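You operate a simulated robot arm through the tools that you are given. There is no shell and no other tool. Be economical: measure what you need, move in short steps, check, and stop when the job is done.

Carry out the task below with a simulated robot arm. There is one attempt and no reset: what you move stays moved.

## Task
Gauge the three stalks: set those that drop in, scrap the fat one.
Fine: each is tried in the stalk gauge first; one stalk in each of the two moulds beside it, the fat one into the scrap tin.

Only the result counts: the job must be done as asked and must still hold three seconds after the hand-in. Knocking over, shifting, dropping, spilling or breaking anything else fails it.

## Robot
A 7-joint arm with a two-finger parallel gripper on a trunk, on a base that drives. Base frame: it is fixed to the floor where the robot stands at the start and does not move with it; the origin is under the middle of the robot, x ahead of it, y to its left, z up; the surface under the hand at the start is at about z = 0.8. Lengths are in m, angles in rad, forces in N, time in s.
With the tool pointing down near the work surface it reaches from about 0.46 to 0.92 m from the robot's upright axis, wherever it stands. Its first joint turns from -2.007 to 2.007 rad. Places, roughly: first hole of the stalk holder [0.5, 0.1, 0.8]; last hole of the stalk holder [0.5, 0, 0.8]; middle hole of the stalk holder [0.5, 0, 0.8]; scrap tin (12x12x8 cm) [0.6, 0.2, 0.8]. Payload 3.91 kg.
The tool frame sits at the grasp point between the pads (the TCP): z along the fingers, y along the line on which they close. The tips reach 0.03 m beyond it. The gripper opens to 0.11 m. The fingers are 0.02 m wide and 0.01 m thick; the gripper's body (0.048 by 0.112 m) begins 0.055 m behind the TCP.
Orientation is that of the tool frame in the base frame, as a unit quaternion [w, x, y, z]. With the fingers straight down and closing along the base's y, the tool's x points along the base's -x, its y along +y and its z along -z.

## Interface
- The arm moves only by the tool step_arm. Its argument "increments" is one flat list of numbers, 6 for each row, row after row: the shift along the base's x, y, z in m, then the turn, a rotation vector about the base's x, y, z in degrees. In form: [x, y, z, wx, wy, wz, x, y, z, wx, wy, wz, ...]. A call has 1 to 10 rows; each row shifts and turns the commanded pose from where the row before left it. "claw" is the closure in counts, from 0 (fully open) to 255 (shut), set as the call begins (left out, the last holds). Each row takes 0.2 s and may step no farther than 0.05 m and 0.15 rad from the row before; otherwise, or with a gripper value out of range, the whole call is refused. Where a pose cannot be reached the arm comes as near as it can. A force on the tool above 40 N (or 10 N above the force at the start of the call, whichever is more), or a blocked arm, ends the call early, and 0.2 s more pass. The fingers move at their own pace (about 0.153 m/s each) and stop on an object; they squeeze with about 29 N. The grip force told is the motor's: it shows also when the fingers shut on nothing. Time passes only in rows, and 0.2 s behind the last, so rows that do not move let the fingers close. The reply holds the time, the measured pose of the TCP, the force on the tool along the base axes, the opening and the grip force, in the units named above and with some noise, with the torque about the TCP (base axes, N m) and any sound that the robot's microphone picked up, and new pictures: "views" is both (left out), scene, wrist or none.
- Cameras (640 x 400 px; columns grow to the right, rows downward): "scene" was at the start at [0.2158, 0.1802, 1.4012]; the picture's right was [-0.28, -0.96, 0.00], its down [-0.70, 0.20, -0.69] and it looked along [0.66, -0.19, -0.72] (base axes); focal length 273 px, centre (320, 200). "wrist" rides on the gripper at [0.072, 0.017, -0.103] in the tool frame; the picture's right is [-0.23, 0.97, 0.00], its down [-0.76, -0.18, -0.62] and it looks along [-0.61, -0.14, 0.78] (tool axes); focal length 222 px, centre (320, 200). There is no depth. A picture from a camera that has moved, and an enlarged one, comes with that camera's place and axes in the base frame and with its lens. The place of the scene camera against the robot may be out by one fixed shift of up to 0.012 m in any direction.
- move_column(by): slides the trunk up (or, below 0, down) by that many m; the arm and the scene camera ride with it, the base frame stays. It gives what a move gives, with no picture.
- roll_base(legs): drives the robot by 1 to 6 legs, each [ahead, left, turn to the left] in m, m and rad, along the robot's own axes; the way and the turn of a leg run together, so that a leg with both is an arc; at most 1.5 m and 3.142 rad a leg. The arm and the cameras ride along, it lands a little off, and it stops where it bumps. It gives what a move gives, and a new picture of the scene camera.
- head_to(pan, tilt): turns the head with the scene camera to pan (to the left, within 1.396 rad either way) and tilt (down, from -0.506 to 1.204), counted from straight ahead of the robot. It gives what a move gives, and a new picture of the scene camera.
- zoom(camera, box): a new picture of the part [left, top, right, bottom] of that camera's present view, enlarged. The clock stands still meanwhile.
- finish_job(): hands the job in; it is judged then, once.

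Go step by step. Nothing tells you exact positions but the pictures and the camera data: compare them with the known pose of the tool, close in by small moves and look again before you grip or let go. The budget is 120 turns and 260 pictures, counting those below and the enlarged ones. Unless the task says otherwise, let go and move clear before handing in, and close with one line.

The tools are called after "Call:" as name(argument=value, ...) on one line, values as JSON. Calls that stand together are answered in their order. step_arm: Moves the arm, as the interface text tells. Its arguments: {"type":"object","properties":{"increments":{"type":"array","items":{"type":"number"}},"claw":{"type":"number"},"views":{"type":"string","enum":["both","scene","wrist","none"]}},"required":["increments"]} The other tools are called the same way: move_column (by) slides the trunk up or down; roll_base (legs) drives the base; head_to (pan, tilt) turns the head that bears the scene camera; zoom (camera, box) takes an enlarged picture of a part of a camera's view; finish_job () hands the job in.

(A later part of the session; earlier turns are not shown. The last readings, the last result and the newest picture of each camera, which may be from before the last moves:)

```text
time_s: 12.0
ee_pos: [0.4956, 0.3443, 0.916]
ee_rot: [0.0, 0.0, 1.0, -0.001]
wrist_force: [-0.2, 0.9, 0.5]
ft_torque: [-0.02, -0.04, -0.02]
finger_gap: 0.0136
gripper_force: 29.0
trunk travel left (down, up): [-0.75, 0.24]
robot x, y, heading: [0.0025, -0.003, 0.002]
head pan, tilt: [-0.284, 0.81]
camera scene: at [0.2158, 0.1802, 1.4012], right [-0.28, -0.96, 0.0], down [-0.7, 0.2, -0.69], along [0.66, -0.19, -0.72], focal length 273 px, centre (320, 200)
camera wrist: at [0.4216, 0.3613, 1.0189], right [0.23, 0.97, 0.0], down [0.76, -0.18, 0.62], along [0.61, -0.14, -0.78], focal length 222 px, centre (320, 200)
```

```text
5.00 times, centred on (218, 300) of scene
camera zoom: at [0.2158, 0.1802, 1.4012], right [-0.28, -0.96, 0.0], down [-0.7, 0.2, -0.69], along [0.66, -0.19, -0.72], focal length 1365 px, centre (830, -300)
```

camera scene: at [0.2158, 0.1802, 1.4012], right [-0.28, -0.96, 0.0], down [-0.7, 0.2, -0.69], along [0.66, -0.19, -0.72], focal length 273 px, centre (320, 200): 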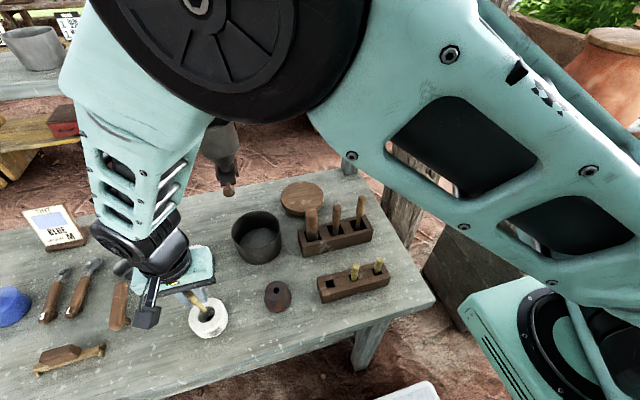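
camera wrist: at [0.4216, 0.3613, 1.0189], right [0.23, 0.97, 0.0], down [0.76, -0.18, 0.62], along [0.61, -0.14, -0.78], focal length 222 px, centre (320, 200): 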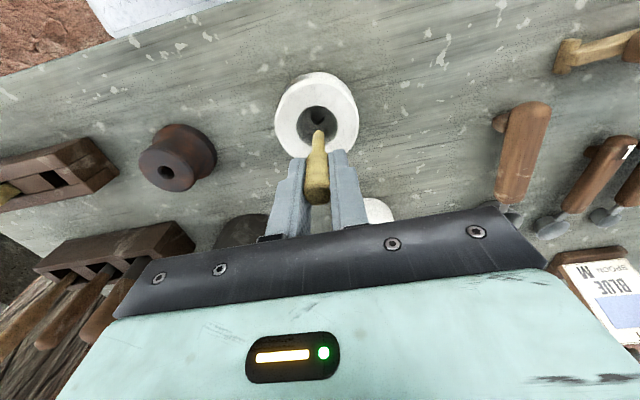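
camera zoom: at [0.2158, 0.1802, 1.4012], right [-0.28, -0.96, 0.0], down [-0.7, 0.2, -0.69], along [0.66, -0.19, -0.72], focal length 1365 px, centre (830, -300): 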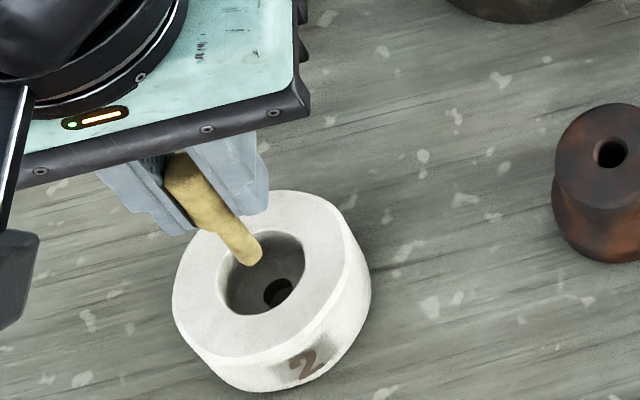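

Nearly aligned (about 1 mm off in x and y). Nudging and lowering to just above the floor hole.

Call:
step_arm(increments=[-0.0008, -0.0009, 0, 0, 0, 0, 0, 0, -0.014, 0, 0, 0, 0, 0, -0.012, 0, 0, 0, 0, 0, 0, 0, 0, 0], views="wrist")

Call:
zoom(camera="wrist", box=[256, 85, 384, 165])

Call:
zoom(camera="scene", box=[164, 270, 260, 330])

```text
time_s: 13.0
ee_pos: [0.4935, 0.3432, 0.8903]
ee_rot: [0.0, 0.001, 1.0, 0.0]
wrist_force: [0.2, 0.4, 0.5]
ft_torque: [-0.01, -0.02, 0.01]
finger_gap: 0.0136
gripper_force: 29.1
trunk travel left (down, up): [-0.75, 0.24]
robot x, y, heading: [0.0011, 0.0027, 0.002]
head pan, tilt: [-0.284, 0.81]
camera wrist: at [0.4204, 0.3602, 0.9931], right [0.23, 0.97, 0.0], down [0.76, -0.18, 0.62], along [0.61, -0.14, -0.78], focal length 222 px, centre (320, 200)
```

wrist: 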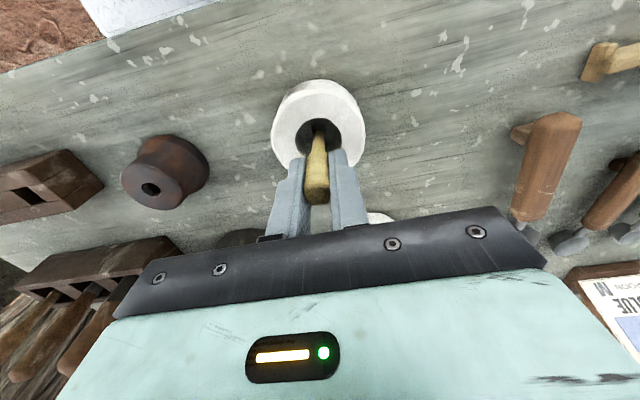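

```text
5.00 times, centred on (320, 125) of wrist
camera zoom: at [0.4204, 0.3602, 0.9931], right [0.23, 0.97, 0.0], down [0.76, -0.18, 0.62], along [0.61, -0.14, -0.78], focal length 1111 px, centre (320, 575)
```

zoom: 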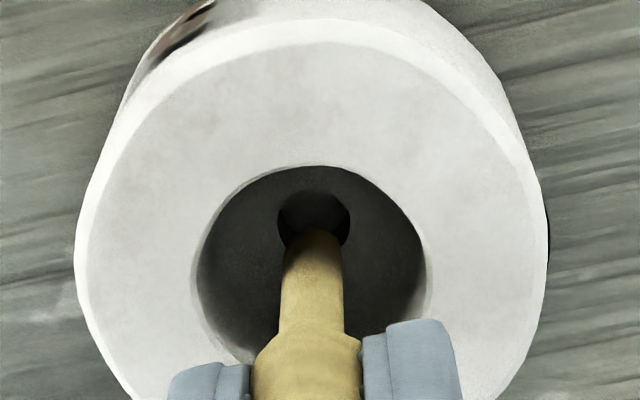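

```text
6.67 times, centred on (212, 300) of scene
camera zoom: at [0.2158, 0.1802, 1.4012], right [-0.28, -0.96, 0.0], down [-0.7, 0.2, -0.69], along [0.66, -0.19, -0.72], focal length 1820 px, centre (1040, -467)
```

zoom: 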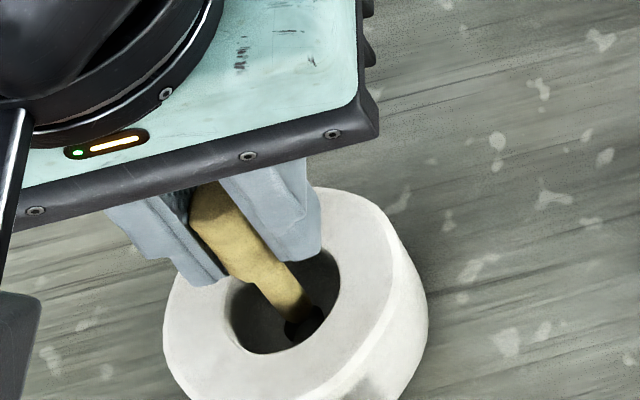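

The tip is about 1 mm too far in x; correcting and inserting.

Call:
step_arm(increments=[-0.0012, 0, 0, 0, 0, 0, 0, 0, -0.006, 0, 0, 0, 0, 0, -0.004, 0, 0, 0, 0, 0, -0.002, 0, 0, 0], views="wrist")

Call:
zoom(camera="wrist", box=[256, 95, 384, 175])

Call:
zoom(camera="scene", box=[164, 270, 260, 330])

```text
time_s: 14.0
ee_pos: [0.4925, 0.3447, 0.8781]
ee_rot: [-0.001, 0.0, 1.0, -0.001]
wrist_force: [-0.1, 0.2, 0.4]
ft_torque: [0.02, -0.01, 0.01]
finger_gap: 0.0136
gripper_force: 28.6
trunk travel left (down, up): [-0.75, 0.24]
robot x, y, heading: [-0.0001, -0.0021, 0.002]
head pan, tilt: [-0.284, 0.81]
camera wrist: at [0.4191, 0.361, 0.981], right [0.23, 0.97, 0.0], down [0.76, -0.18, 0.62], along [0.61, -0.14, -0.78], focal length 222 px, centre (320, 200)
```

wrist: 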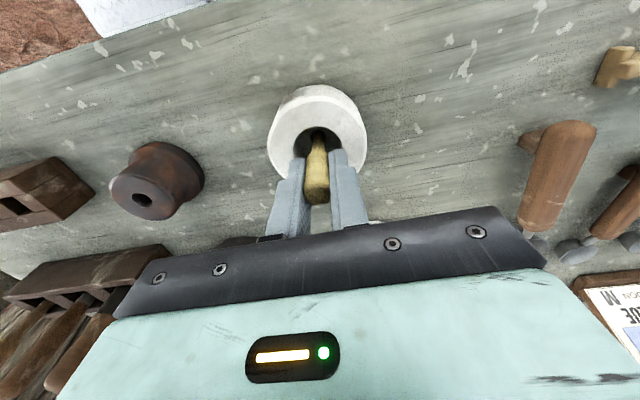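

```text
5.00 times, centred on (320, 135) of wrist
camera zoom: at [0.4191, 0.361, 0.981], right [0.23, 0.97, 0.0], down [0.76, -0.18, 0.62], along [0.61, -0.14, -0.78], focal length 1111 px, centre (320, 525)
```

zoom: 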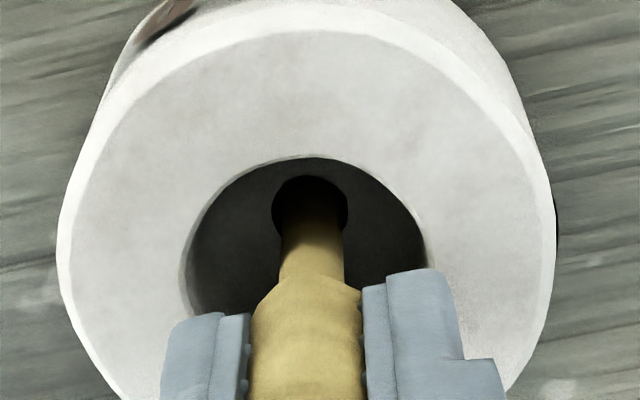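

```text
6.67 times, centred on (212, 300) of scene
camera zoom: at [0.2158, 0.1803, 1.4012], right [-0.28, -0.96, 0.0], down [-0.7, 0.2, -0.69], along [0.66, -0.19, -0.72], focal length 1820 px, centre (1040, -467)
```

zoom: 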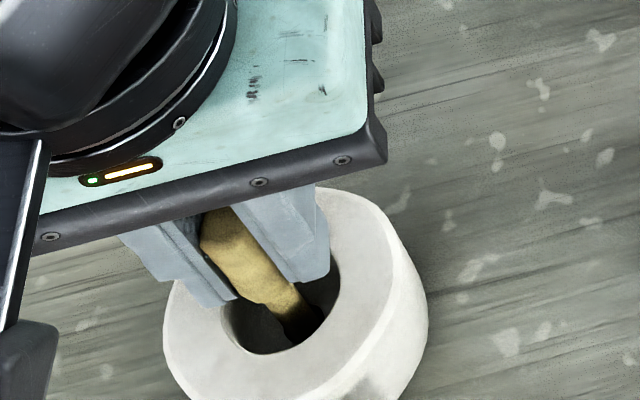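

It's in the hole. Lowering further in small steps until it seats.

Call:
step_arm(increments=[0, 0, -0.003, 0, 0, 0, 0, 0, -0.002, 0, 0, 0], views="wrist")

Call:
zoom(camera="scene", box=[164, 270, 260, 330])

```text
time_s: 14.6
ee_pos: [0.4928, 0.3433, 0.8729]
ee_rot: [0.0, 0.0, 1.0, -0.001]
wrist_force: [-0.1, -0.5, 1.2]
ft_torque: [-0.02, 0.01, -0.01]
finger_gap: 0.0134
gripper_force: 29.1
trunk travel left (down, up): [-0.75, 0.24]
robot x, y, heading: [-0.0015, -0.0032, -0.002]
head pan, tilt: [-0.284, 0.81]
camera wrist: at [0.4195, 0.3608, 0.9763], right [0.23, 0.97, 0.0], down [0.76, -0.18, 0.62], along [0.61, -0.14, -0.78], focal length 222 px, centre (320, 200)
```

wrist: 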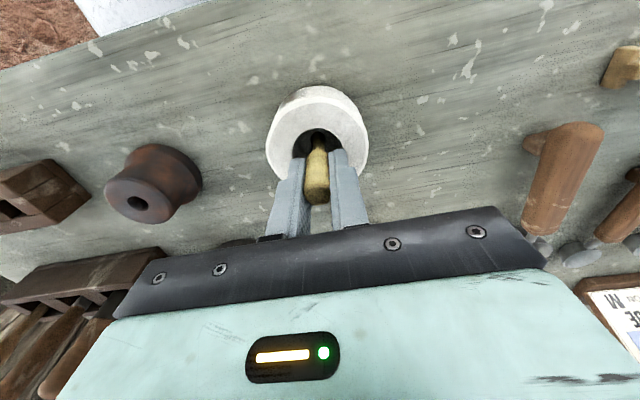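

```text
6.67 times, centred on (212, 300) of scene
camera zoom: at [0.2158, 0.1802, 1.4012], right [-0.28, -0.96, 0.0], down [-0.7, 0.2, -0.69], along [0.66, -0.19, -0.72], focal length 1820 px, centre (1040, -467)
```

zoom: 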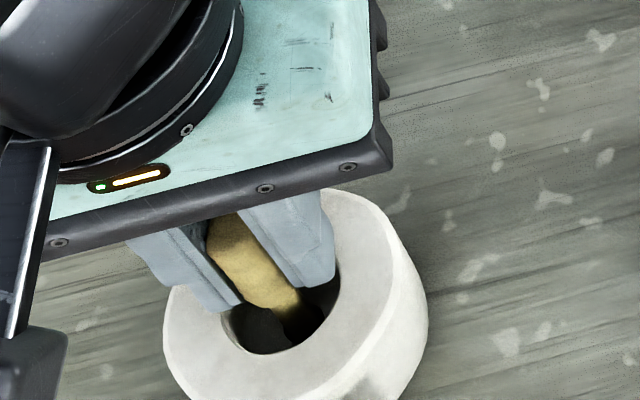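

Call:
step_arm(increments=[0, 0, -0.001, 0, 0, 0, 0, 0, -0.001, 0, 0, 0, 0, 0, -0.001, 0, 0, 0], views="none")

```text
time_s: 15.4
ee_pos: [0.4934, 0.3446, 0.8722]
ee_rot: [0.001, 0.0, 1.0, 0.0]
wrist_force: [1.5, -1.1, 23.0]
ft_torque: [-0.11, 0.1, 0.0]
finger_gap: 0.0136
gripper_force: 28.9
trunk travel left (down, up): [-0.75, 0.24]
robot x, y, heading: [-0.0008, -0.0005, 0.001]
head pan, tilt: [-0.284, 0.81]
```

Seated (23 N). I'll ease up 2 mm, open only a little, and look.

Call:
step_arm(increments=[0, 0, 0.002, 0, 0, 0, 0, 0, 0.0015, 0, 0, 0], views="none")

Call:
step_arm(increments=[0, 0, 0, 0, 0, 0, 0, 0, 0, 0, 0, 0], claw=195)

Call:
zoom(camera="wrist", box=[240, 95, 400, 195])

Call:
zoom(camera="scene", box=[164, 270, 260, 330])

```text
time_s: 16.0
ee_pos: [0.4919, 0.3418, 0.8719]
ee_rot: [-0.001, 0.0, 1.0, -0.002]
wrist_force: [-0.4, -0.7, 0.2]
ft_torque: [0.0, -0.03, -0.01]
finger_gap: 0.0136
gripper_force: 29.6
trunk travel left (down, up): [-0.75, 0.24]
robot x, y, heading: [-0.0012, -0.0017, -0.003]
head pan, tilt: [-0.284, 0.81]
```

```text
time_s: 16.6
ee_pos: [0.493, 0.3429, 0.8743]
ee_rot: [0.0, -0.001, 1.0, -0.002]
wrist_force: [0.0, -0.2, -0.5]
ft_torque: [-0.03, -0.02, -0.01]
finger_gap: 0.0259
gripper_force: 0.1
trunk travel left (down, up): [-0.75, 0.24]
robot x, y, heading: [-0.0001, 0.0014, 0.002]
head pan, tilt: [-0.284, 0.81]
camera scene: at [0.2158, 0.1803, 1.4012], right [-0.28, -0.96, 0.0], down [-0.7, 0.2, -0.69], along [0.66, -0.19, -0.72], focal length 273 px, centre (320, 200)
camera wrist: at [0.4191, 0.3606, 0.9763], right [0.23, 0.97, 0.0], down [0.76, -0.18, 0.62], along [0.61, -0.14, -0.78], focal length 222 px, centre (320, 200)
```

scene: 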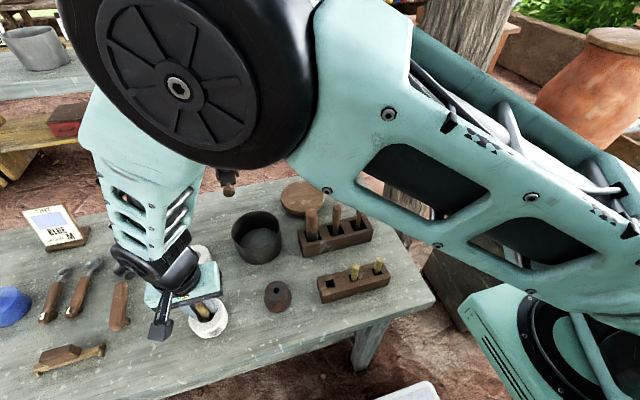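
wrist: 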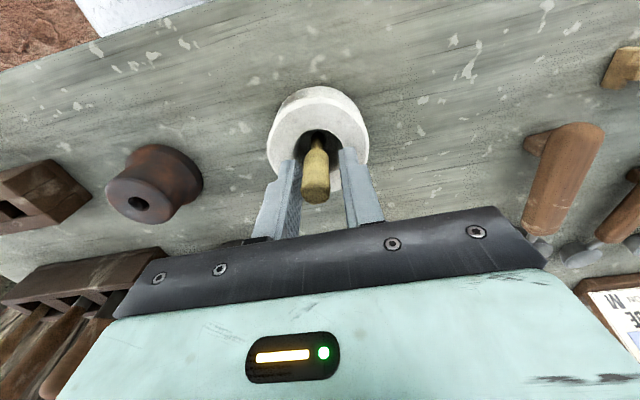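

```text
4.00 times, centred on (320, 145) of wrist
camera zoom: at [0.4191, 0.3606, 0.9763], right [0.23, 0.97, 0.0], down [0.76, -0.18, 0.62], along [0.61, -0.14, -0.78], focal length 888 px, centre (320, 420)
```

zoom: 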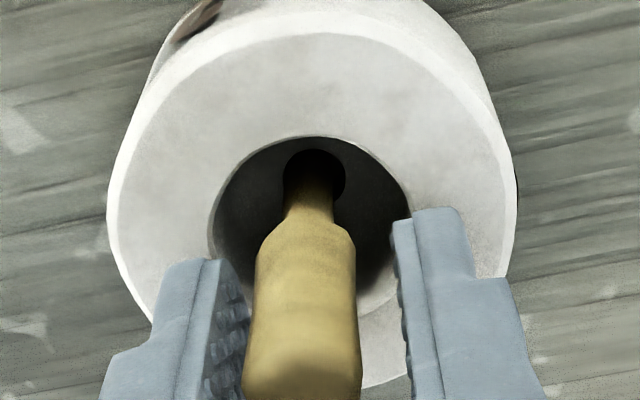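

```text
6.67 times, centred on (212, 300) of scene
camera zoom: at [0.2158, 0.1803, 1.4012], right [-0.28, -0.96, 0.0], down [-0.7, 0.2, -0.69], along [0.66, -0.19, -0.72], focal length 1820 px, centre (1040, -467)
```

zoom: 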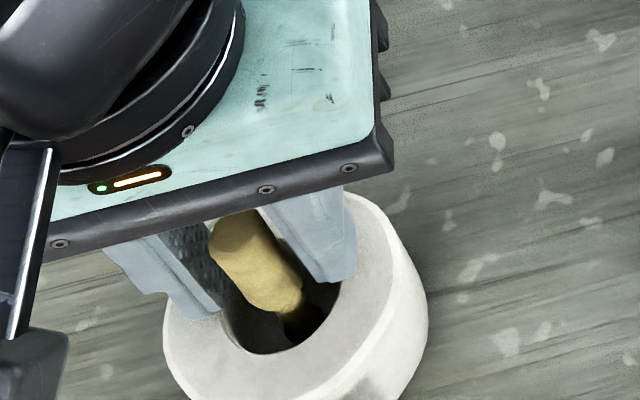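

Released; the stalk stands in the hole. Rising straight up, then heading to the middle stalk.

Call:
step_arm(increments=[0, 0, 0.02, 0, 0, 0, 0, 0, 0.035, 0, 0, 0, 0, 0, 0.04, 0, 0, 0, 0, 0, 0.03, 0, 0, 0])

Call:
zoom(camera="wrist", box=[240, 60, 400, 160])

```text
time_s: 17.6
ee_pos: [0.493, 0.3442, 0.9993]
ee_rot: [0.0, 0.0, 1.0, -0.002]
wrist_force: [0.4, 0.4, 0.4]
ft_torque: [-0.01, 0.02, -0.01]
finger_gap: 0.0261
gripper_force: 0.0
trunk travel left (down, up): [-0.75, 0.24]
robot x, y, heading: [-0.0002, 0.0014, 0.001]
head pan, tilt: [-0.284, 0.81]
camera scene: at [0.216, 0.1805, 1.4011], right [-0.28, -0.96, 0.0], down [-0.7, 0.2, -0.69], along [0.66, -0.19, -0.72], focal length 273 px, centre (320, 200)
camera wrist: at [0.4192, 0.3619, 1.1023], right [0.23, 0.97, 0.0], down [0.76, -0.18, 0.62], along [0.61, -0.14, -0.78], focal length 222 px, centre (320, 200)
```

scene: 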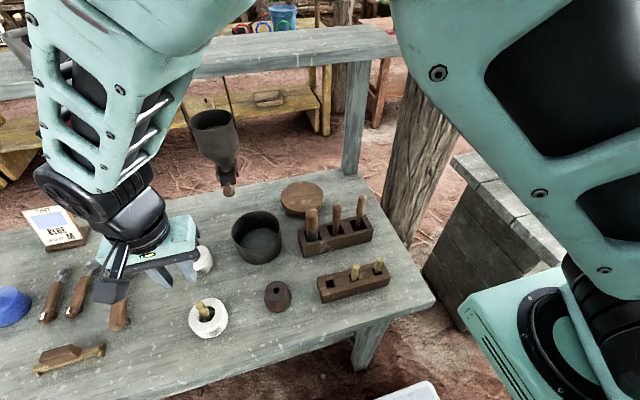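
wrist: 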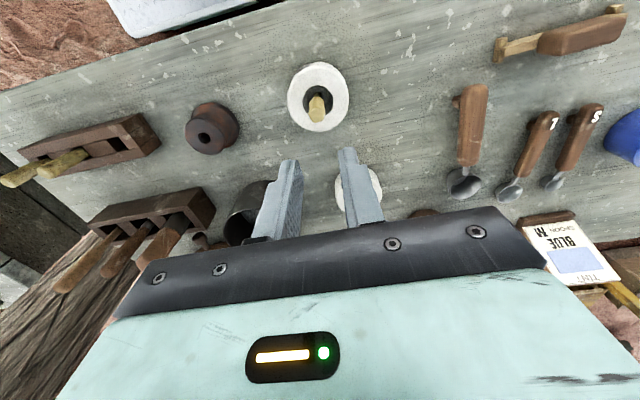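

```text
4.00 times, centred on (320, 110) of wrist
camera zoom: at [0.4192, 0.3619, 1.1023], right [0.23, 0.97, 0.0], down [0.76, -0.18, 0.62], along [0.61, -0.14, -0.78], focal length 888 px, centre (320, 560)
```

zoom: 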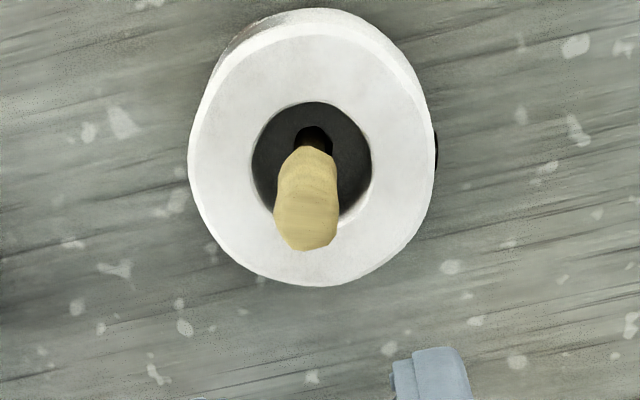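

Stalk 1 stands in mould 2. Moving over the middle stalk, which I now take to be at (0.478, 0.028) with its top at 0.89.

Call:
step_arm(increments=[-0.002, -0.04, 0, 0, 0, 0, -0.002, -0.04, 0, 0, 0, 0, -0.002, -0.04, 0, 0, 0, 0, -0.002, -0.04, 0, 0, 0, 0, -0.002, -0.04, 0, 0, 0, 0, -0.002, -0.04, 0, 0, 0, 0, -0.002, -0.04, 0, 0, 0, 0, -0.001, -0.036, 0, 0, 0, 0, 0, 0, -0.04, 0, 0, 0, 0, 0, -0.03, 0, 0, 0], claw=139)

Call:
zoom(camera="wrist", box=[210, 80, 402, 200])

Call:
zoom(camera="scene", box=[300, 230, 428, 310])

```text
time_s: 19.8
ee_pos: [0.4771, 0.0256, 0.9279]
ee_rot: [0.0, 0.0, 1.0, -0.001]
wrist_force: [0.7, 0.0, 0.1]
ft_torque: [-0.02, 0.01, 0.0]
finger_gap: 0.0502
gripper_force: 0.0
trunk travel left (down, up): [-0.75, 0.24]
robot x, y, heading: [-0.0001, 0.0018, 0.002]
head pan, tilt: [-0.284, 0.81]
camera scene: at [0.2154, 0.18, 1.4014], right [-0.28, -0.96, 0.0], down [-0.69, 0.2, -0.69], along [0.66, -0.19, -0.72], focal length 273 px, centre (320, 200)
camera wrist: at [0.4033, 0.0431, 1.0303], right [0.23, 0.97, 0.0], down [0.76, -0.18, 0.62], along [0.61, -0.14, -0.78], focal length 222 px, centre (320, 200)
```

scene: 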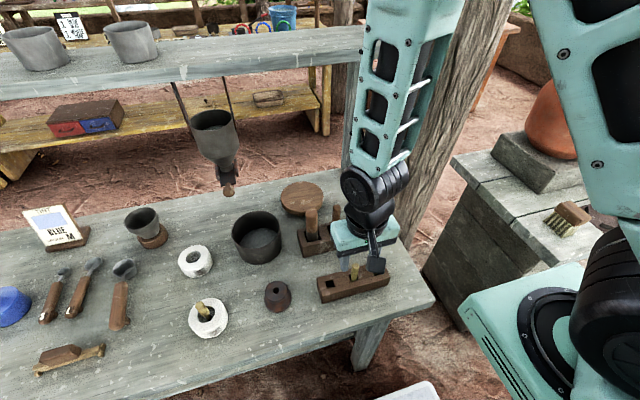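
wrist: 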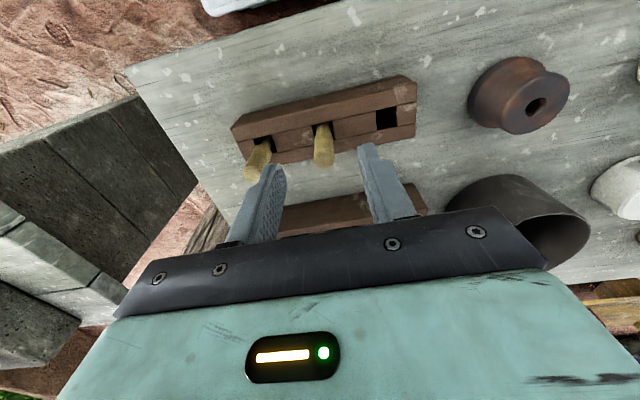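

```text
3.33 times, centred on (306, 140) of wrist
camera zoom: at [0.4033, 0.0431, 1.0303], right [0.23, 0.97, 0.0], down [0.76, -0.18, 0.62], along [0.61, -0.14, -0.78], focal length 740 px, centre (367, 400)
```

zoom: 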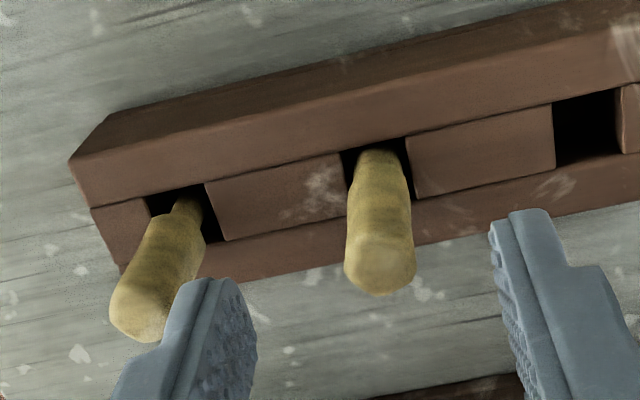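

```text
5.00 times, centred on (364, 270) of scene
camera zoom: at [0.2154, 0.18, 1.4014], right [-0.28, -0.96, 0.0], down [-0.69, 0.2, -0.69], along [0.66, -0.19, -0.72], focal length 1365 px, centre (100, -150)
```

zoom: 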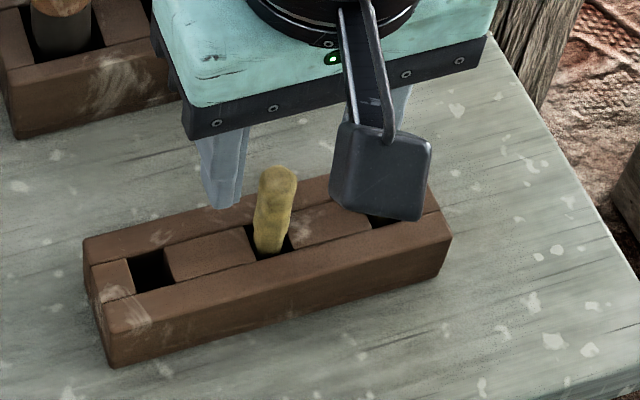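

The middle stalk's shank looks thicker. Its top is at about (0.480, 0.028); descending to the grip height.

Call:
step_arm(increments=[0.0015, 0.0015, -0.024, 0, 0, 0, 0, 0, -0.024, 0, 0, 0], views="wrist")

Call:
zoom(camera="wrist", box=[210, 100, 402, 220])

```text
time_s: 20.4
ee_pos: [0.4785, 0.0269, 0.8802]
ee_rot: [0.001, 0.0, 1.0, -0.001]
wrist_force: [-1.3, -0.2, -0.7]
ft_torque: [0.0, -0.04, -0.01]
finger_gap: 0.0501
gripper_force: 0.1
trunk travel left (down, up): [-0.75, 0.24]
robot x, y, heading: [0.0017, 0.0016, -0.005]
head pan, tilt: [-0.284, 0.81]
camera wrist: at [0.4051, 0.0449, 0.9828], right [0.23, 0.97, 0.0], down [0.76, -0.18, 0.62], along [0.61, -0.14, -0.78], focal length 222 px, centre (320, 200)
```

wrist: 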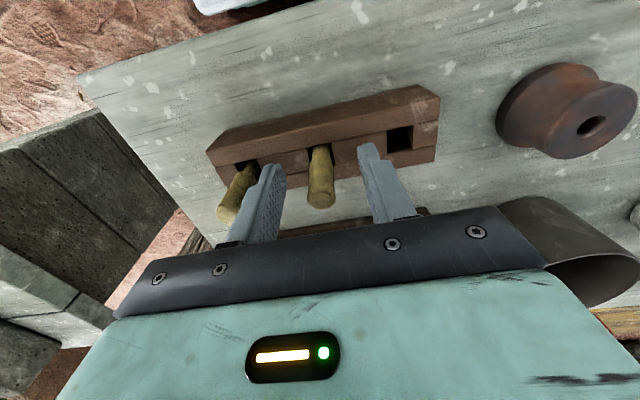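

```text
3.33 times, centred on (306, 160) of wrist
camera zoom: at [0.4051, 0.0449, 0.9828], right [0.23, 0.97, 0.0], down [0.76, -0.18, 0.62], along [0.61, -0.14, -0.78], focal length 740 px, centre (367, 333)
```

zoom: 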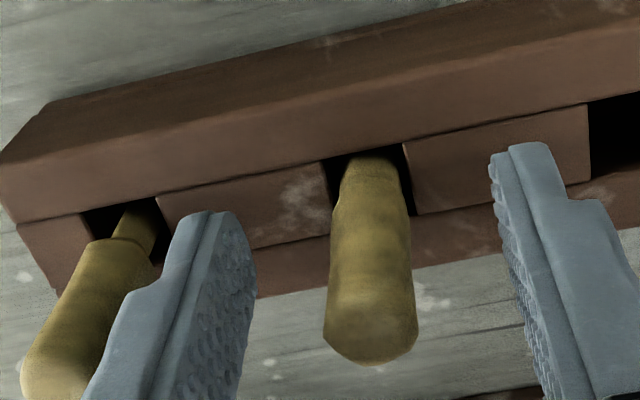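

Call:
step_arm(increments=[0, 0, 0, 0, 0, 0, 0, 0, 0, 0, 0, 0], claw=255, views="none")

Call:
step_arm(increments=[0, 0, 0.02, 0, 0, 0, 0, 0, 0.03, 0, 0, 0, 0, 0, 0.03, 0, 0, 0, 0, 0, 0.03, 0, 0, 0, 0, 0, 0, 0, 0, 0], views="wrist")

Call:
zoom(camera="wrist", box=[210, 80, 402, 200])

```text
time_s: 21.0
ee_pos: [0.4785, 0.0275, 0.8802]
ee_rot: [0.0, 0.001, 1.0, 0.0]
wrist_force: [0.4, -0.8, 0.1]
ft_torque: [0.01, -0.01, 0.02]
finger_gap: 0.0104
gripper_force: 29.3
trunk travel left (down, up): [-0.75, 0.24]
robot x, y, heading: [0.0005, 0.0015, 0.003]
head pan, tilt: [-0.284, 0.81]
```

```text
time_s: 22.2
ee_pos: [0.4789, 0.0284, 0.9903]
ee_rot: [0.0, 0.0, 1.0, -0.001]
wrist_force: [0.5, -1.3, -0.3]
ft_torque: [0.01, 0.02, 0.0]
finger_gap: 0.01
gripper_force: 29.0
trunk travel left (down, up): [-0.75, 0.24]
robot x, y, heading: [-0.0002, -0.0039, 0.0]
head pan, tilt: [-0.284, 0.81]
camera wrist: at [0.4059, 0.0448, 1.0941], right [0.23, 0.97, 0.0], down [0.76, -0.18, 0.62], along [0.61, -0.14, -0.78], focal length 222 px, centre (320, 200)
```

wrist: 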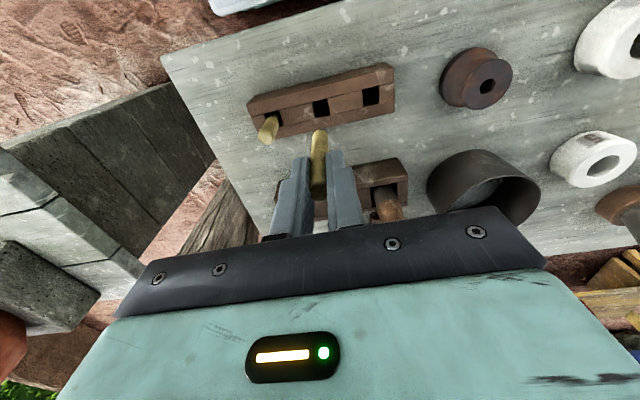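

```text
3.33 times, centred on (306, 140) of wrist
camera zoom: at [0.4059, 0.0448, 1.0941], right [0.23, 0.97, 0.0], down [0.76, -0.18, 0.62], along [0.61, -0.14, -0.78], focal length 740 px, centre (367, 400)
```

zoom: 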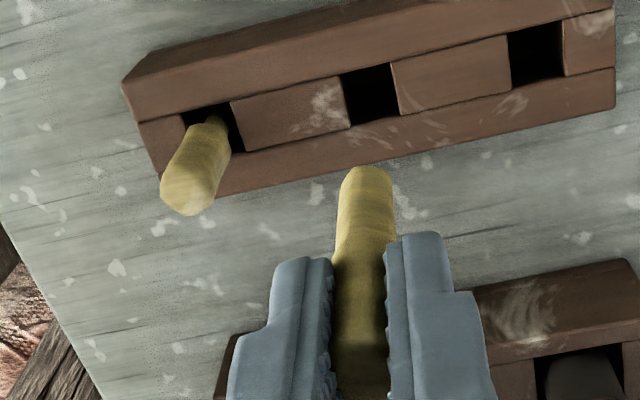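

This one's shank is clearly fatter, but it has to be tried too. Taking it over the gauge.

Call:
step_arm(increments=[0.005, 0.043, 0, 0, 0, 0, 0.005, 0.043, 0, 0, 0, 0, 0.005, 0.043, 0, 0, 0, 0, 0.004, 0.042, 0, 0, 0, 0, 0, 0, -0.04, 0, 0, 0, 0, 0, -0.02, 0, 0, 0, 0, 0, 0, 0, 0, 0], views="wrist")

Call:
zoom(camera="wrist", box=[256, 85, 384, 165])

Call:
zoom(camera="scene", box=[224, 245, 320, 305])

```text
time_s: 23.8
ee_pos: [0.4976, 0.2002, 0.9307]
ee_rot: [0.001, 0.001, 1.0, -0.001]
wrist_force: [-0.6, -0.5, -0.2]
ft_torque: [-0.02, 0.01, 0.02]
finger_gap: 0.0137
gripper_force: 29.2
trunk travel left (down, up): [-0.75, 0.24]
robot x, y, heading: [-0.0019, 0.0029, 0.003]
head pan, tilt: [-0.284, 0.81]
camera wrist: at [0.4249, 0.2176, 1.0328], right [0.23, 0.97, 0.0], down [0.76, -0.18, 0.62], along [0.61, -0.14, -0.78], focal length 222 px, centre (320, 200)
```

wrist: 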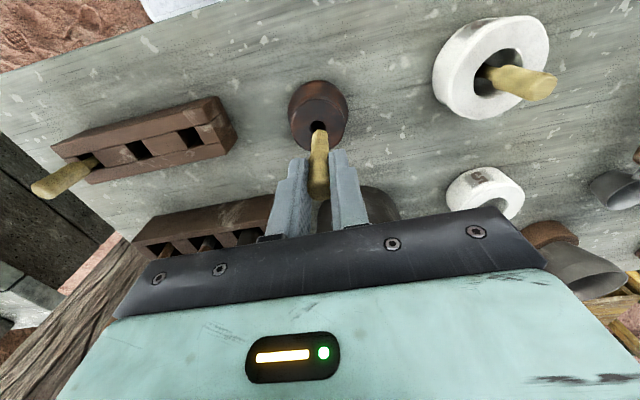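

```text
5.00 times, centred on (320, 125) of wrist
camera zoom: at [0.4249, 0.2176, 1.0328], right [0.23, 0.97, 0.0], down [0.76, -0.18, 0.62], along [0.61, -0.14, -0.78], focal length 1111 px, centre (320, 575)
```

zoom: 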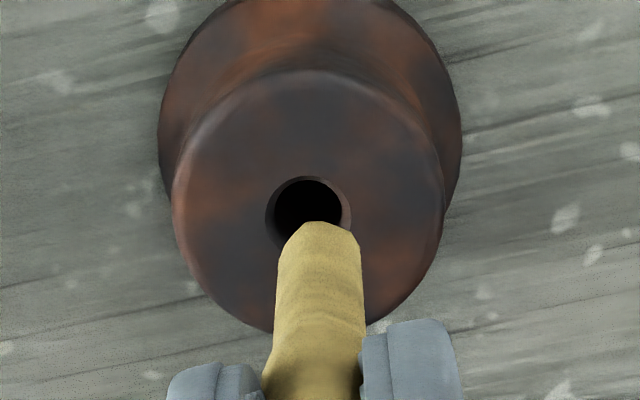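

```text
6.67 times, centred on (272, 275) of scene
camera zoom: at [0.2158, 0.1802, 1.4012], right [-0.28, -0.96, 0.0], down [-0.7, 0.2, -0.69], along [0.66, -0.19, -0.72], focal length 1820 px, centre (640, -300)
```

zoom: 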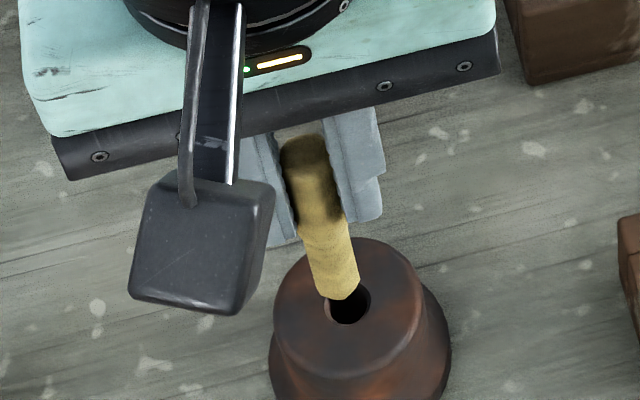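

The tip is ~1.7 mm too far in +y. Correcting and lowering onto the gauge.

Call:
step_arm(increments=[0.001, -0.0017, 0, 0, 0, 0, 0, 0, -0.008, 0, 0, 0, 0, 0, -0.004, 0, 0, 0, 0, 0, -0.002, 0, 0, 0], views="wrist")

Call:
zoom(camera="wrist", box=[256, 85, 384, 165])

Call:
zoom(camera="scene", box=[224, 245, 320, 305])

```text
time_s: 24.8
ee_pos: [0.5, 0.1978, 0.9169]
ee_rot: [0.001, 0.001, 1.0, 0.0]
wrist_force: [0.0, -3.1, 22.3]
ft_torque: [-0.2, -0.11, -0.01]
finger_gap: 0.0136
gripper_force: 29.1
trunk travel left (down, up): [-0.75, 0.24]
robot x, y, heading: [0.0, 0.0022, -0.001]
head pan, tilt: [-0.284, 0.81]
camera wrist: at [0.4261, 0.2155, 1.0201], right [0.23, 0.97, 0.0], down [0.76, -0.18, 0.63], along [0.61, -0.14, -0.78], focal length 222 px, centre (320, 200)
```

wrist: 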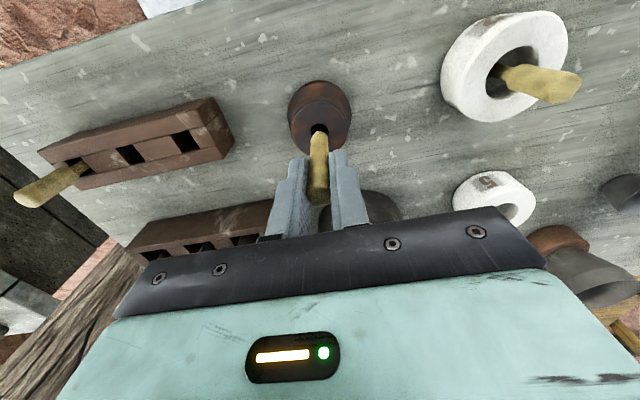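

```text
5.00 times, centred on (320, 125) of wrist
camera zoom: at [0.4261, 0.2155, 1.0201], right [0.23, 0.97, 0.0], down [0.76, -0.18, 0.63], along [0.61, -0.14, -0.78], focal length 1111 px, centre (320, 575)
```

zoom: 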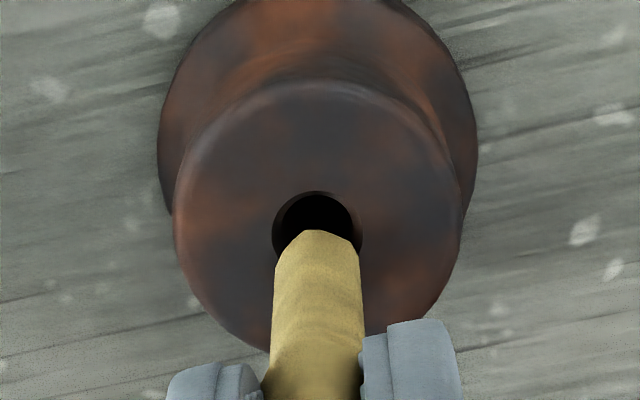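

```text
6.67 times, centred on (272, 275) of scene
camera zoom: at [0.2152, 0.1798, 1.4016], right [-0.28, -0.96, 0.0], down [-0.69, 0.2, -0.69], along [0.66, -0.19, -0.72], focal length 1820 px, centre (640, -300)
```

zoom: 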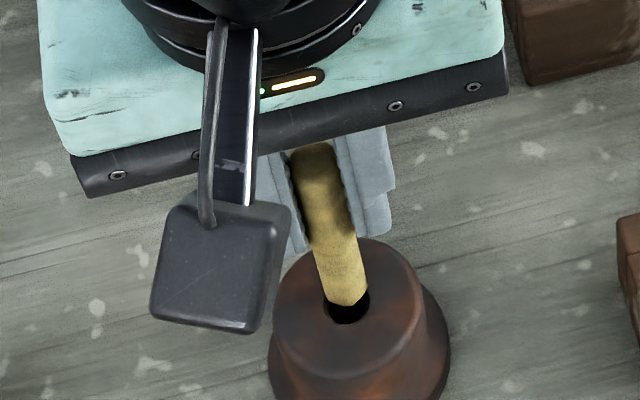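

Touching with the tip ~3 mm too far in +x. Re-centring and giving it a fair try.

Call:
step_arm(increments=[0, 0, 0.005, 0, 0, 0, -0.0028, 0.0003, 0, 0, 0, 0, 0, 0, -0.004, 0, 0, 0, 0, 0, -0.002, 0, 0, 0], views="wrist")

Call:
zoom(camera="wrist", box=[256, 85, 384, 165])

Call:
zoom(camera="scene", box=[224, 245, 320, 305])

```text
time_s: 25.8
ee_pos: [0.4972, 0.1996, 0.9174]
ee_rot: [0.001, 0.0, 1.0, 0.0]
wrist_force: [-1.3, -3.5, 22.3]
ft_torque: [-0.24, 0.01, 0.0]
finger_gap: 0.0135
gripper_force: 28.8
trunk travel left (down, up): [-0.75, 0.24]
robot x, y, heading: [-0.0008, -0.0035, -0.001]
head pan, tilt: [-0.284, 0.81]
camera wrist: at [0.4226, 0.2156, 1.0199], right [0.23, 0.97, 0.0], down [0.76, -0.18, 0.63], along [0.61, -0.14, -0.78], focal length 222 px, centre (320, 200)
```

wrist: 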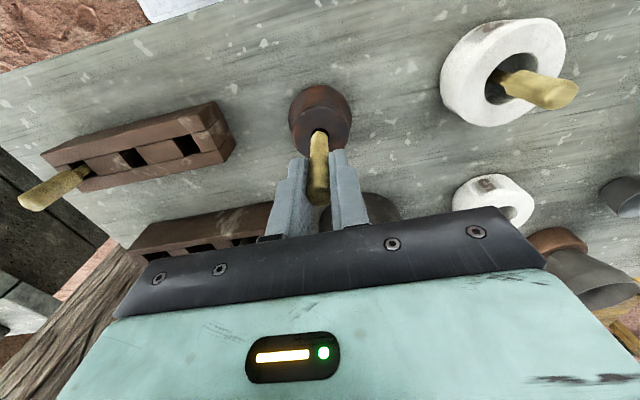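

```text
5.00 times, centred on (320, 125) of wrist
camera zoom: at [0.4226, 0.2156, 1.0199], right [0.23, 0.97, 0.0], down [0.76, -0.18, 0.63], along [0.61, -0.14, -0.78], focal length 1111 px, centre (320, 575)
```

zoom: 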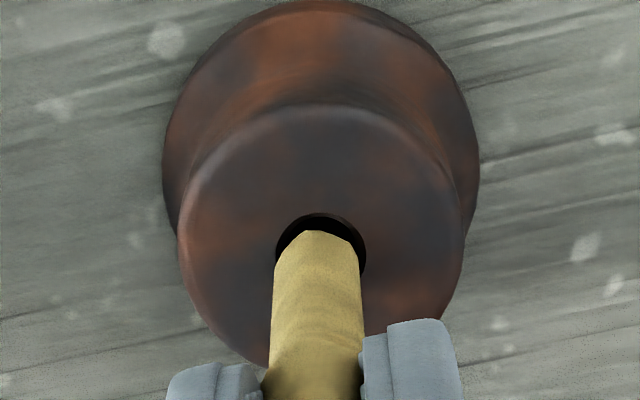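

```text
6.67 times, centred on (272, 275) of scene
camera zoom: at [0.2151, 0.1798, 1.4019], right [-0.28, -0.96, 0.0], down [-0.69, 0.2, -0.69], along [0.66, -0.19, -0.72], focal length 1820 px, centre (640, -300)
```

zoom: 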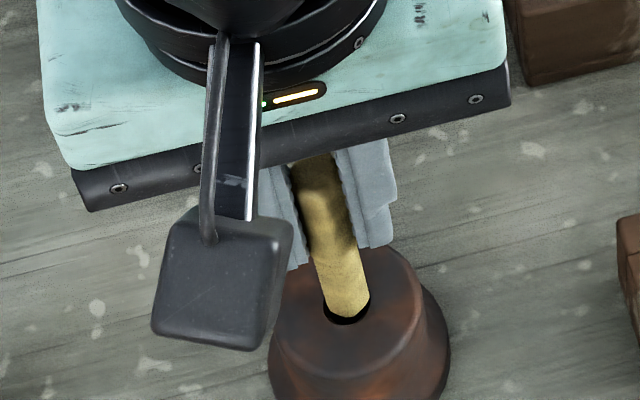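

The fat one is refused by the gauge (centred, 22 N, no entry). Lifting away, and checking the hanging funnel's position before approaching the tin.

Call:
step_arm(increments=[0, 0, 0.03, 0, 0, 0, 0, 0, 0.04, 0, 0, 0, 0.01, 0, 0.02, 0, 0, 0])

Call:
zoom(camera="scene", box=[140, 60, 332, 280])

```text
time_s: 26.6
ee_pos: [0.5048, 0.1974, 1.0061]
ee_rot: [0.0, 0.0, 1.0, -0.002]
wrist_force: [-0.2, -0.6, 0.3]
ft_torque: [-0.04, -0.01, -0.04]
finger_gap: 0.0134
gripper_force: 29.3
trunk travel left (down, up): [-0.75, 0.24]
robot x, y, heading: [-0.002, 0.0017, 0.001]
head pan, tilt: [-0.284, 0.81]
camera scene: at [0.2159, 0.1805, 1.4011], right [-0.28, -0.96, 0.0], down [-0.7, 0.2, -0.69], along [0.66, -0.19, -0.72], focal length 273 px, centre (320, 200)
camera wrist: at [0.4325, 0.2155, 1.1087], right [0.23, 0.97, 0.0], down [0.76, -0.18, 0.62], along [0.61, -0.14, -0.78], focal length 222 px, centre (320, 200)
```

scene: 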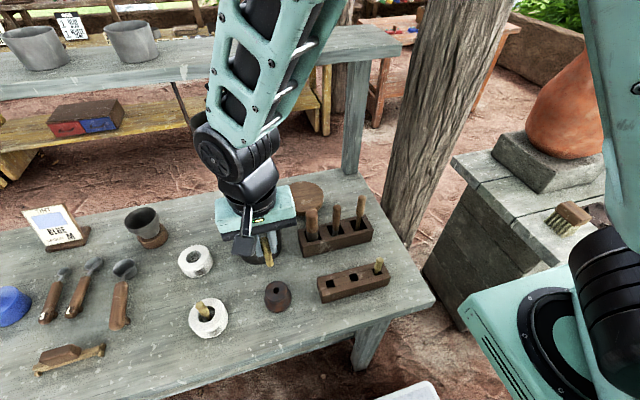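
wrist: 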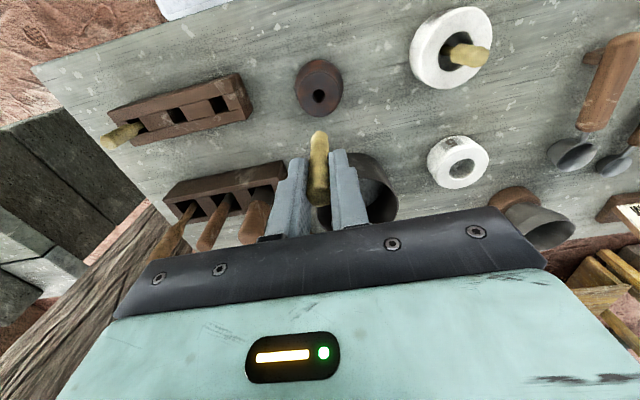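

```text
1.82 times, centred on (236, 170) of scene
camera zoom: at [0.2159, 0.1805, 1.4011], right [-0.28, -0.96, 0.0], down [-0.7, 0.2, -0.69], along [0.66, -0.19, -0.72], focal length 496 px, centre (473, 254)
```

zoom: 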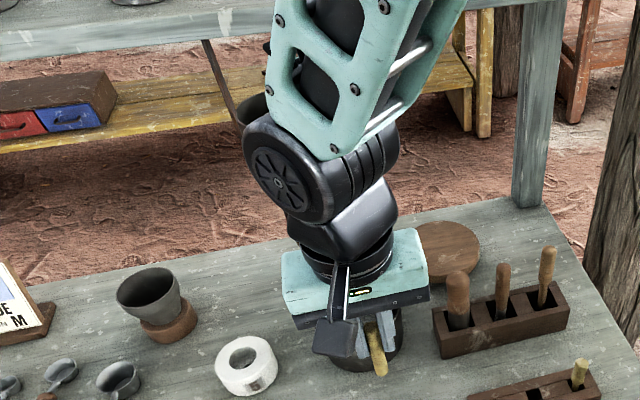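

The funnel hangs behind the tin, so I'll use the near part of the tin, about (0.597, 0.207). Moving there at height and looking.

Call:
step_arm(increments=[0.03, 0.003, 0, 0, 0, 0, 0.03, 0.003, 0, 0, 0, 0, 0.032, 0.003, 0, 0, 0, 0, 0, 0, 0, 0, 0, 0])

Call:
zoom(camera="scene", box=[140, 100, 332, 280])

```text
time_s: 27.6
ee_pos: [0.598, 0.2076, 1.0062]
ee_rot: [0.0, -0.001, 1.0, -0.001]
wrist_force: [-0.3, 0.0, 0.7]
ft_torque: [0.02, -0.01, -0.03]
finger_gap: 0.0139
gripper_force: 29.1
trunk travel left (down, up): [-0.75, 0.24]
robot x, y, heading: [-0.0, 0.0022, -0.006]
head pan, tilt: [-0.284, 0.81]
camera scene: at [0.2158, 0.1802, 1.4012], right [-0.28, -0.96, 0.0], down [-0.7, 0.2, -0.69], along [0.66, -0.19, -0.72], focal length 273 px, centre (320, 200)
camera wrist: at [0.5246, 0.225, 1.109], right [0.23, 0.97, 0.0], down [0.76, -0.18, 0.62], along [0.61, -0.14, -0.78], focal length 222 px, centre (320, 200)
```

scene: 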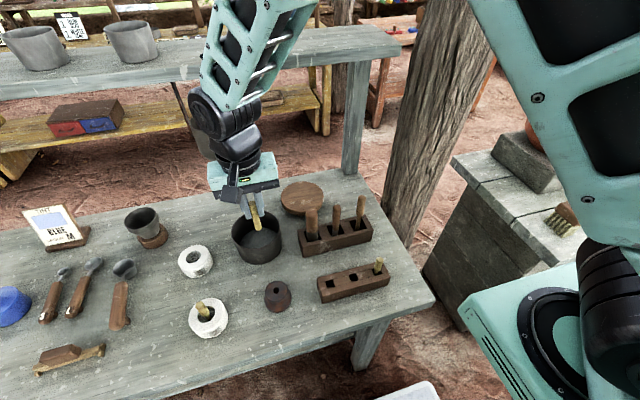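
wrist: 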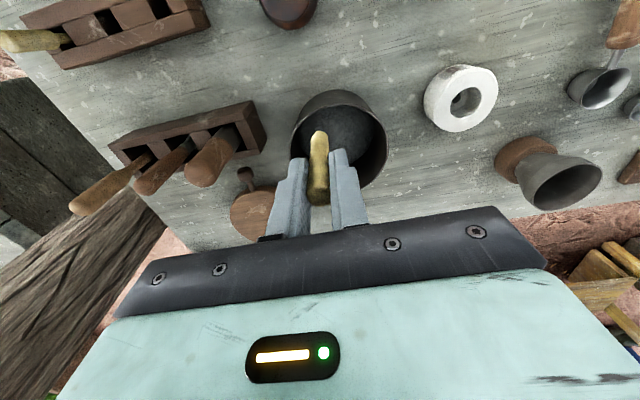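

```text
2.22 times, centred on (236, 190) of scene
camera zoom: at [0.2158, 0.1802, 1.4012], right [-0.28, -0.96, 0.0], down [-0.7, 0.2, -0.69], along [0.66, -0.19, -0.72], focal length 607 px, centre (507, 222)
```

zoom: 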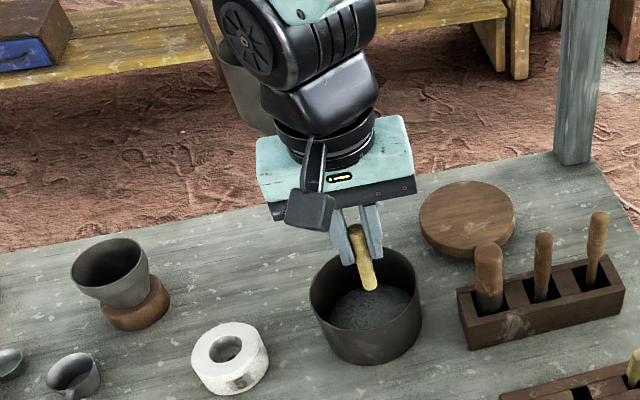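

The tip is over the tin (centre about (0.625, 0.220)). Shifting a little toward its middle and lowering inside.

Call:
step_arm(increments=[0.008, 0.006, 0, 0, 0, 0, 0, 0, -0.04, 0, 0, 0, 0, 0, -0.04, 0, 0, 0, 0, 0, -0.036, 0, 0, 0, 0, 0, 0, 0, 0, 0])

```text
time_s: 28.6
ee_pos: [0.6075, 0.2139, 0.9041]
ee_rot: [0.0, 0.001, 1.0, -0.001]
wrist_force: [-4.2, -3.0, 17.9]
ft_torque: [-0.26, 0.29, -0.03]
finger_gap: 0.0136
gripper_force: 28.9
trunk travel left (down, up): [-0.75, 0.24]
robot x, y, heading: [-0.0005, 0.0006, -0.003]
head pan, tilt: [-0.284, 0.81]
stopped in row 4: the force on the tool passed its limit at 168 N (the readings are from after the stop); the commanded pose is now the measured one
camera scene: at [0.2148, 0.1797, 1.4018], right [-0.28, -0.96, 0.0], down [-0.69, 0.2, -0.69], along [0.66, -0.19, -0.72], focal length 273 px, centre (320, 200)
camera wrist: at [0.5336, 0.2305, 1.0073], right [0.23, 0.97, 0.0], down [0.76, -0.18, 0.62], along [0.61, -0.14, -0.78], focal length 222 px, centre (320, 200)
```

scene: 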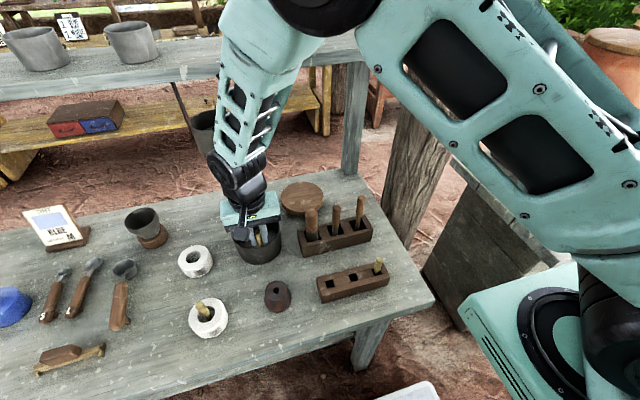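
wrist: 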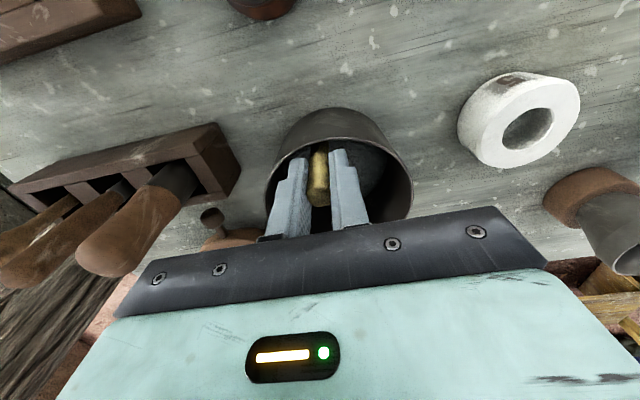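

Unexpected contact: probably the tin has a high (filled) bottom. Backing up slightly and inspecting.

Call:
step_arm(increments=[0, 0, 0.006, 0, 0, 0], views="none")

Call:
zoom(camera="wrist", box=[240, 90, 432, 210])

Call:
zoom(camera="scene", box=[196, 190, 308, 280])

```text
time_s: 29.0
ee_pos: [0.6064, 0.2122, 0.9078]
ee_rot: [-0.001, 0.001, 1.0, -0.002]
wrist_force: [0.6, -0.2, 0.6]
ft_torque: [0.01, -0.03, 0.0]
finger_gap: 0.0134
gripper_force: 29.1
trunk travel left (down, up): [-0.75, 0.24]
robot x, y, heading: [-0.0011, -0.0005, -0.003]
head pan, tilt: [-0.284, 0.81]
```

```text
3.33 times, centred on (336, 150) of wrist
camera zoom: at [0.5339, 0.2305, 1.0106], right [0.23, 0.97, 0.0], down [0.76, -0.18, 0.62], along [0.61, -0.14, -0.78], focal length 740 px, centre (267, 367)
```

zoom: 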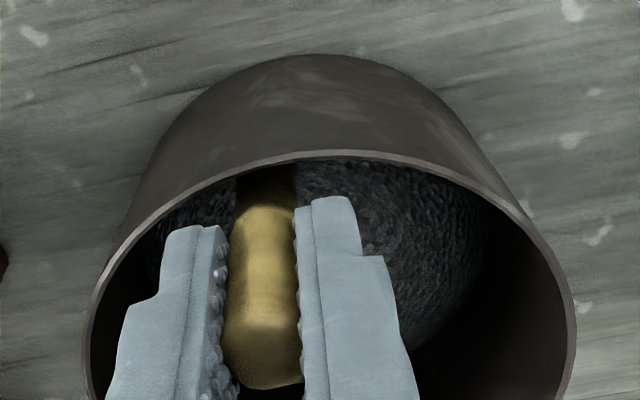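

```text
4.44 times, centred on (252, 235) of scene
camera zoom: at [0.216, 0.1803, 1.4009], right [-0.28, -0.96, 0.0], down [-0.7, 0.2, -0.69], along [0.66, -0.19, -0.72], focal length 1213 px, centre (622, 44)
```

zoom: 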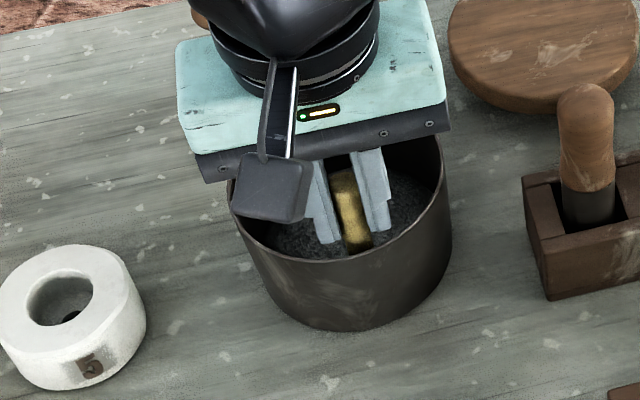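

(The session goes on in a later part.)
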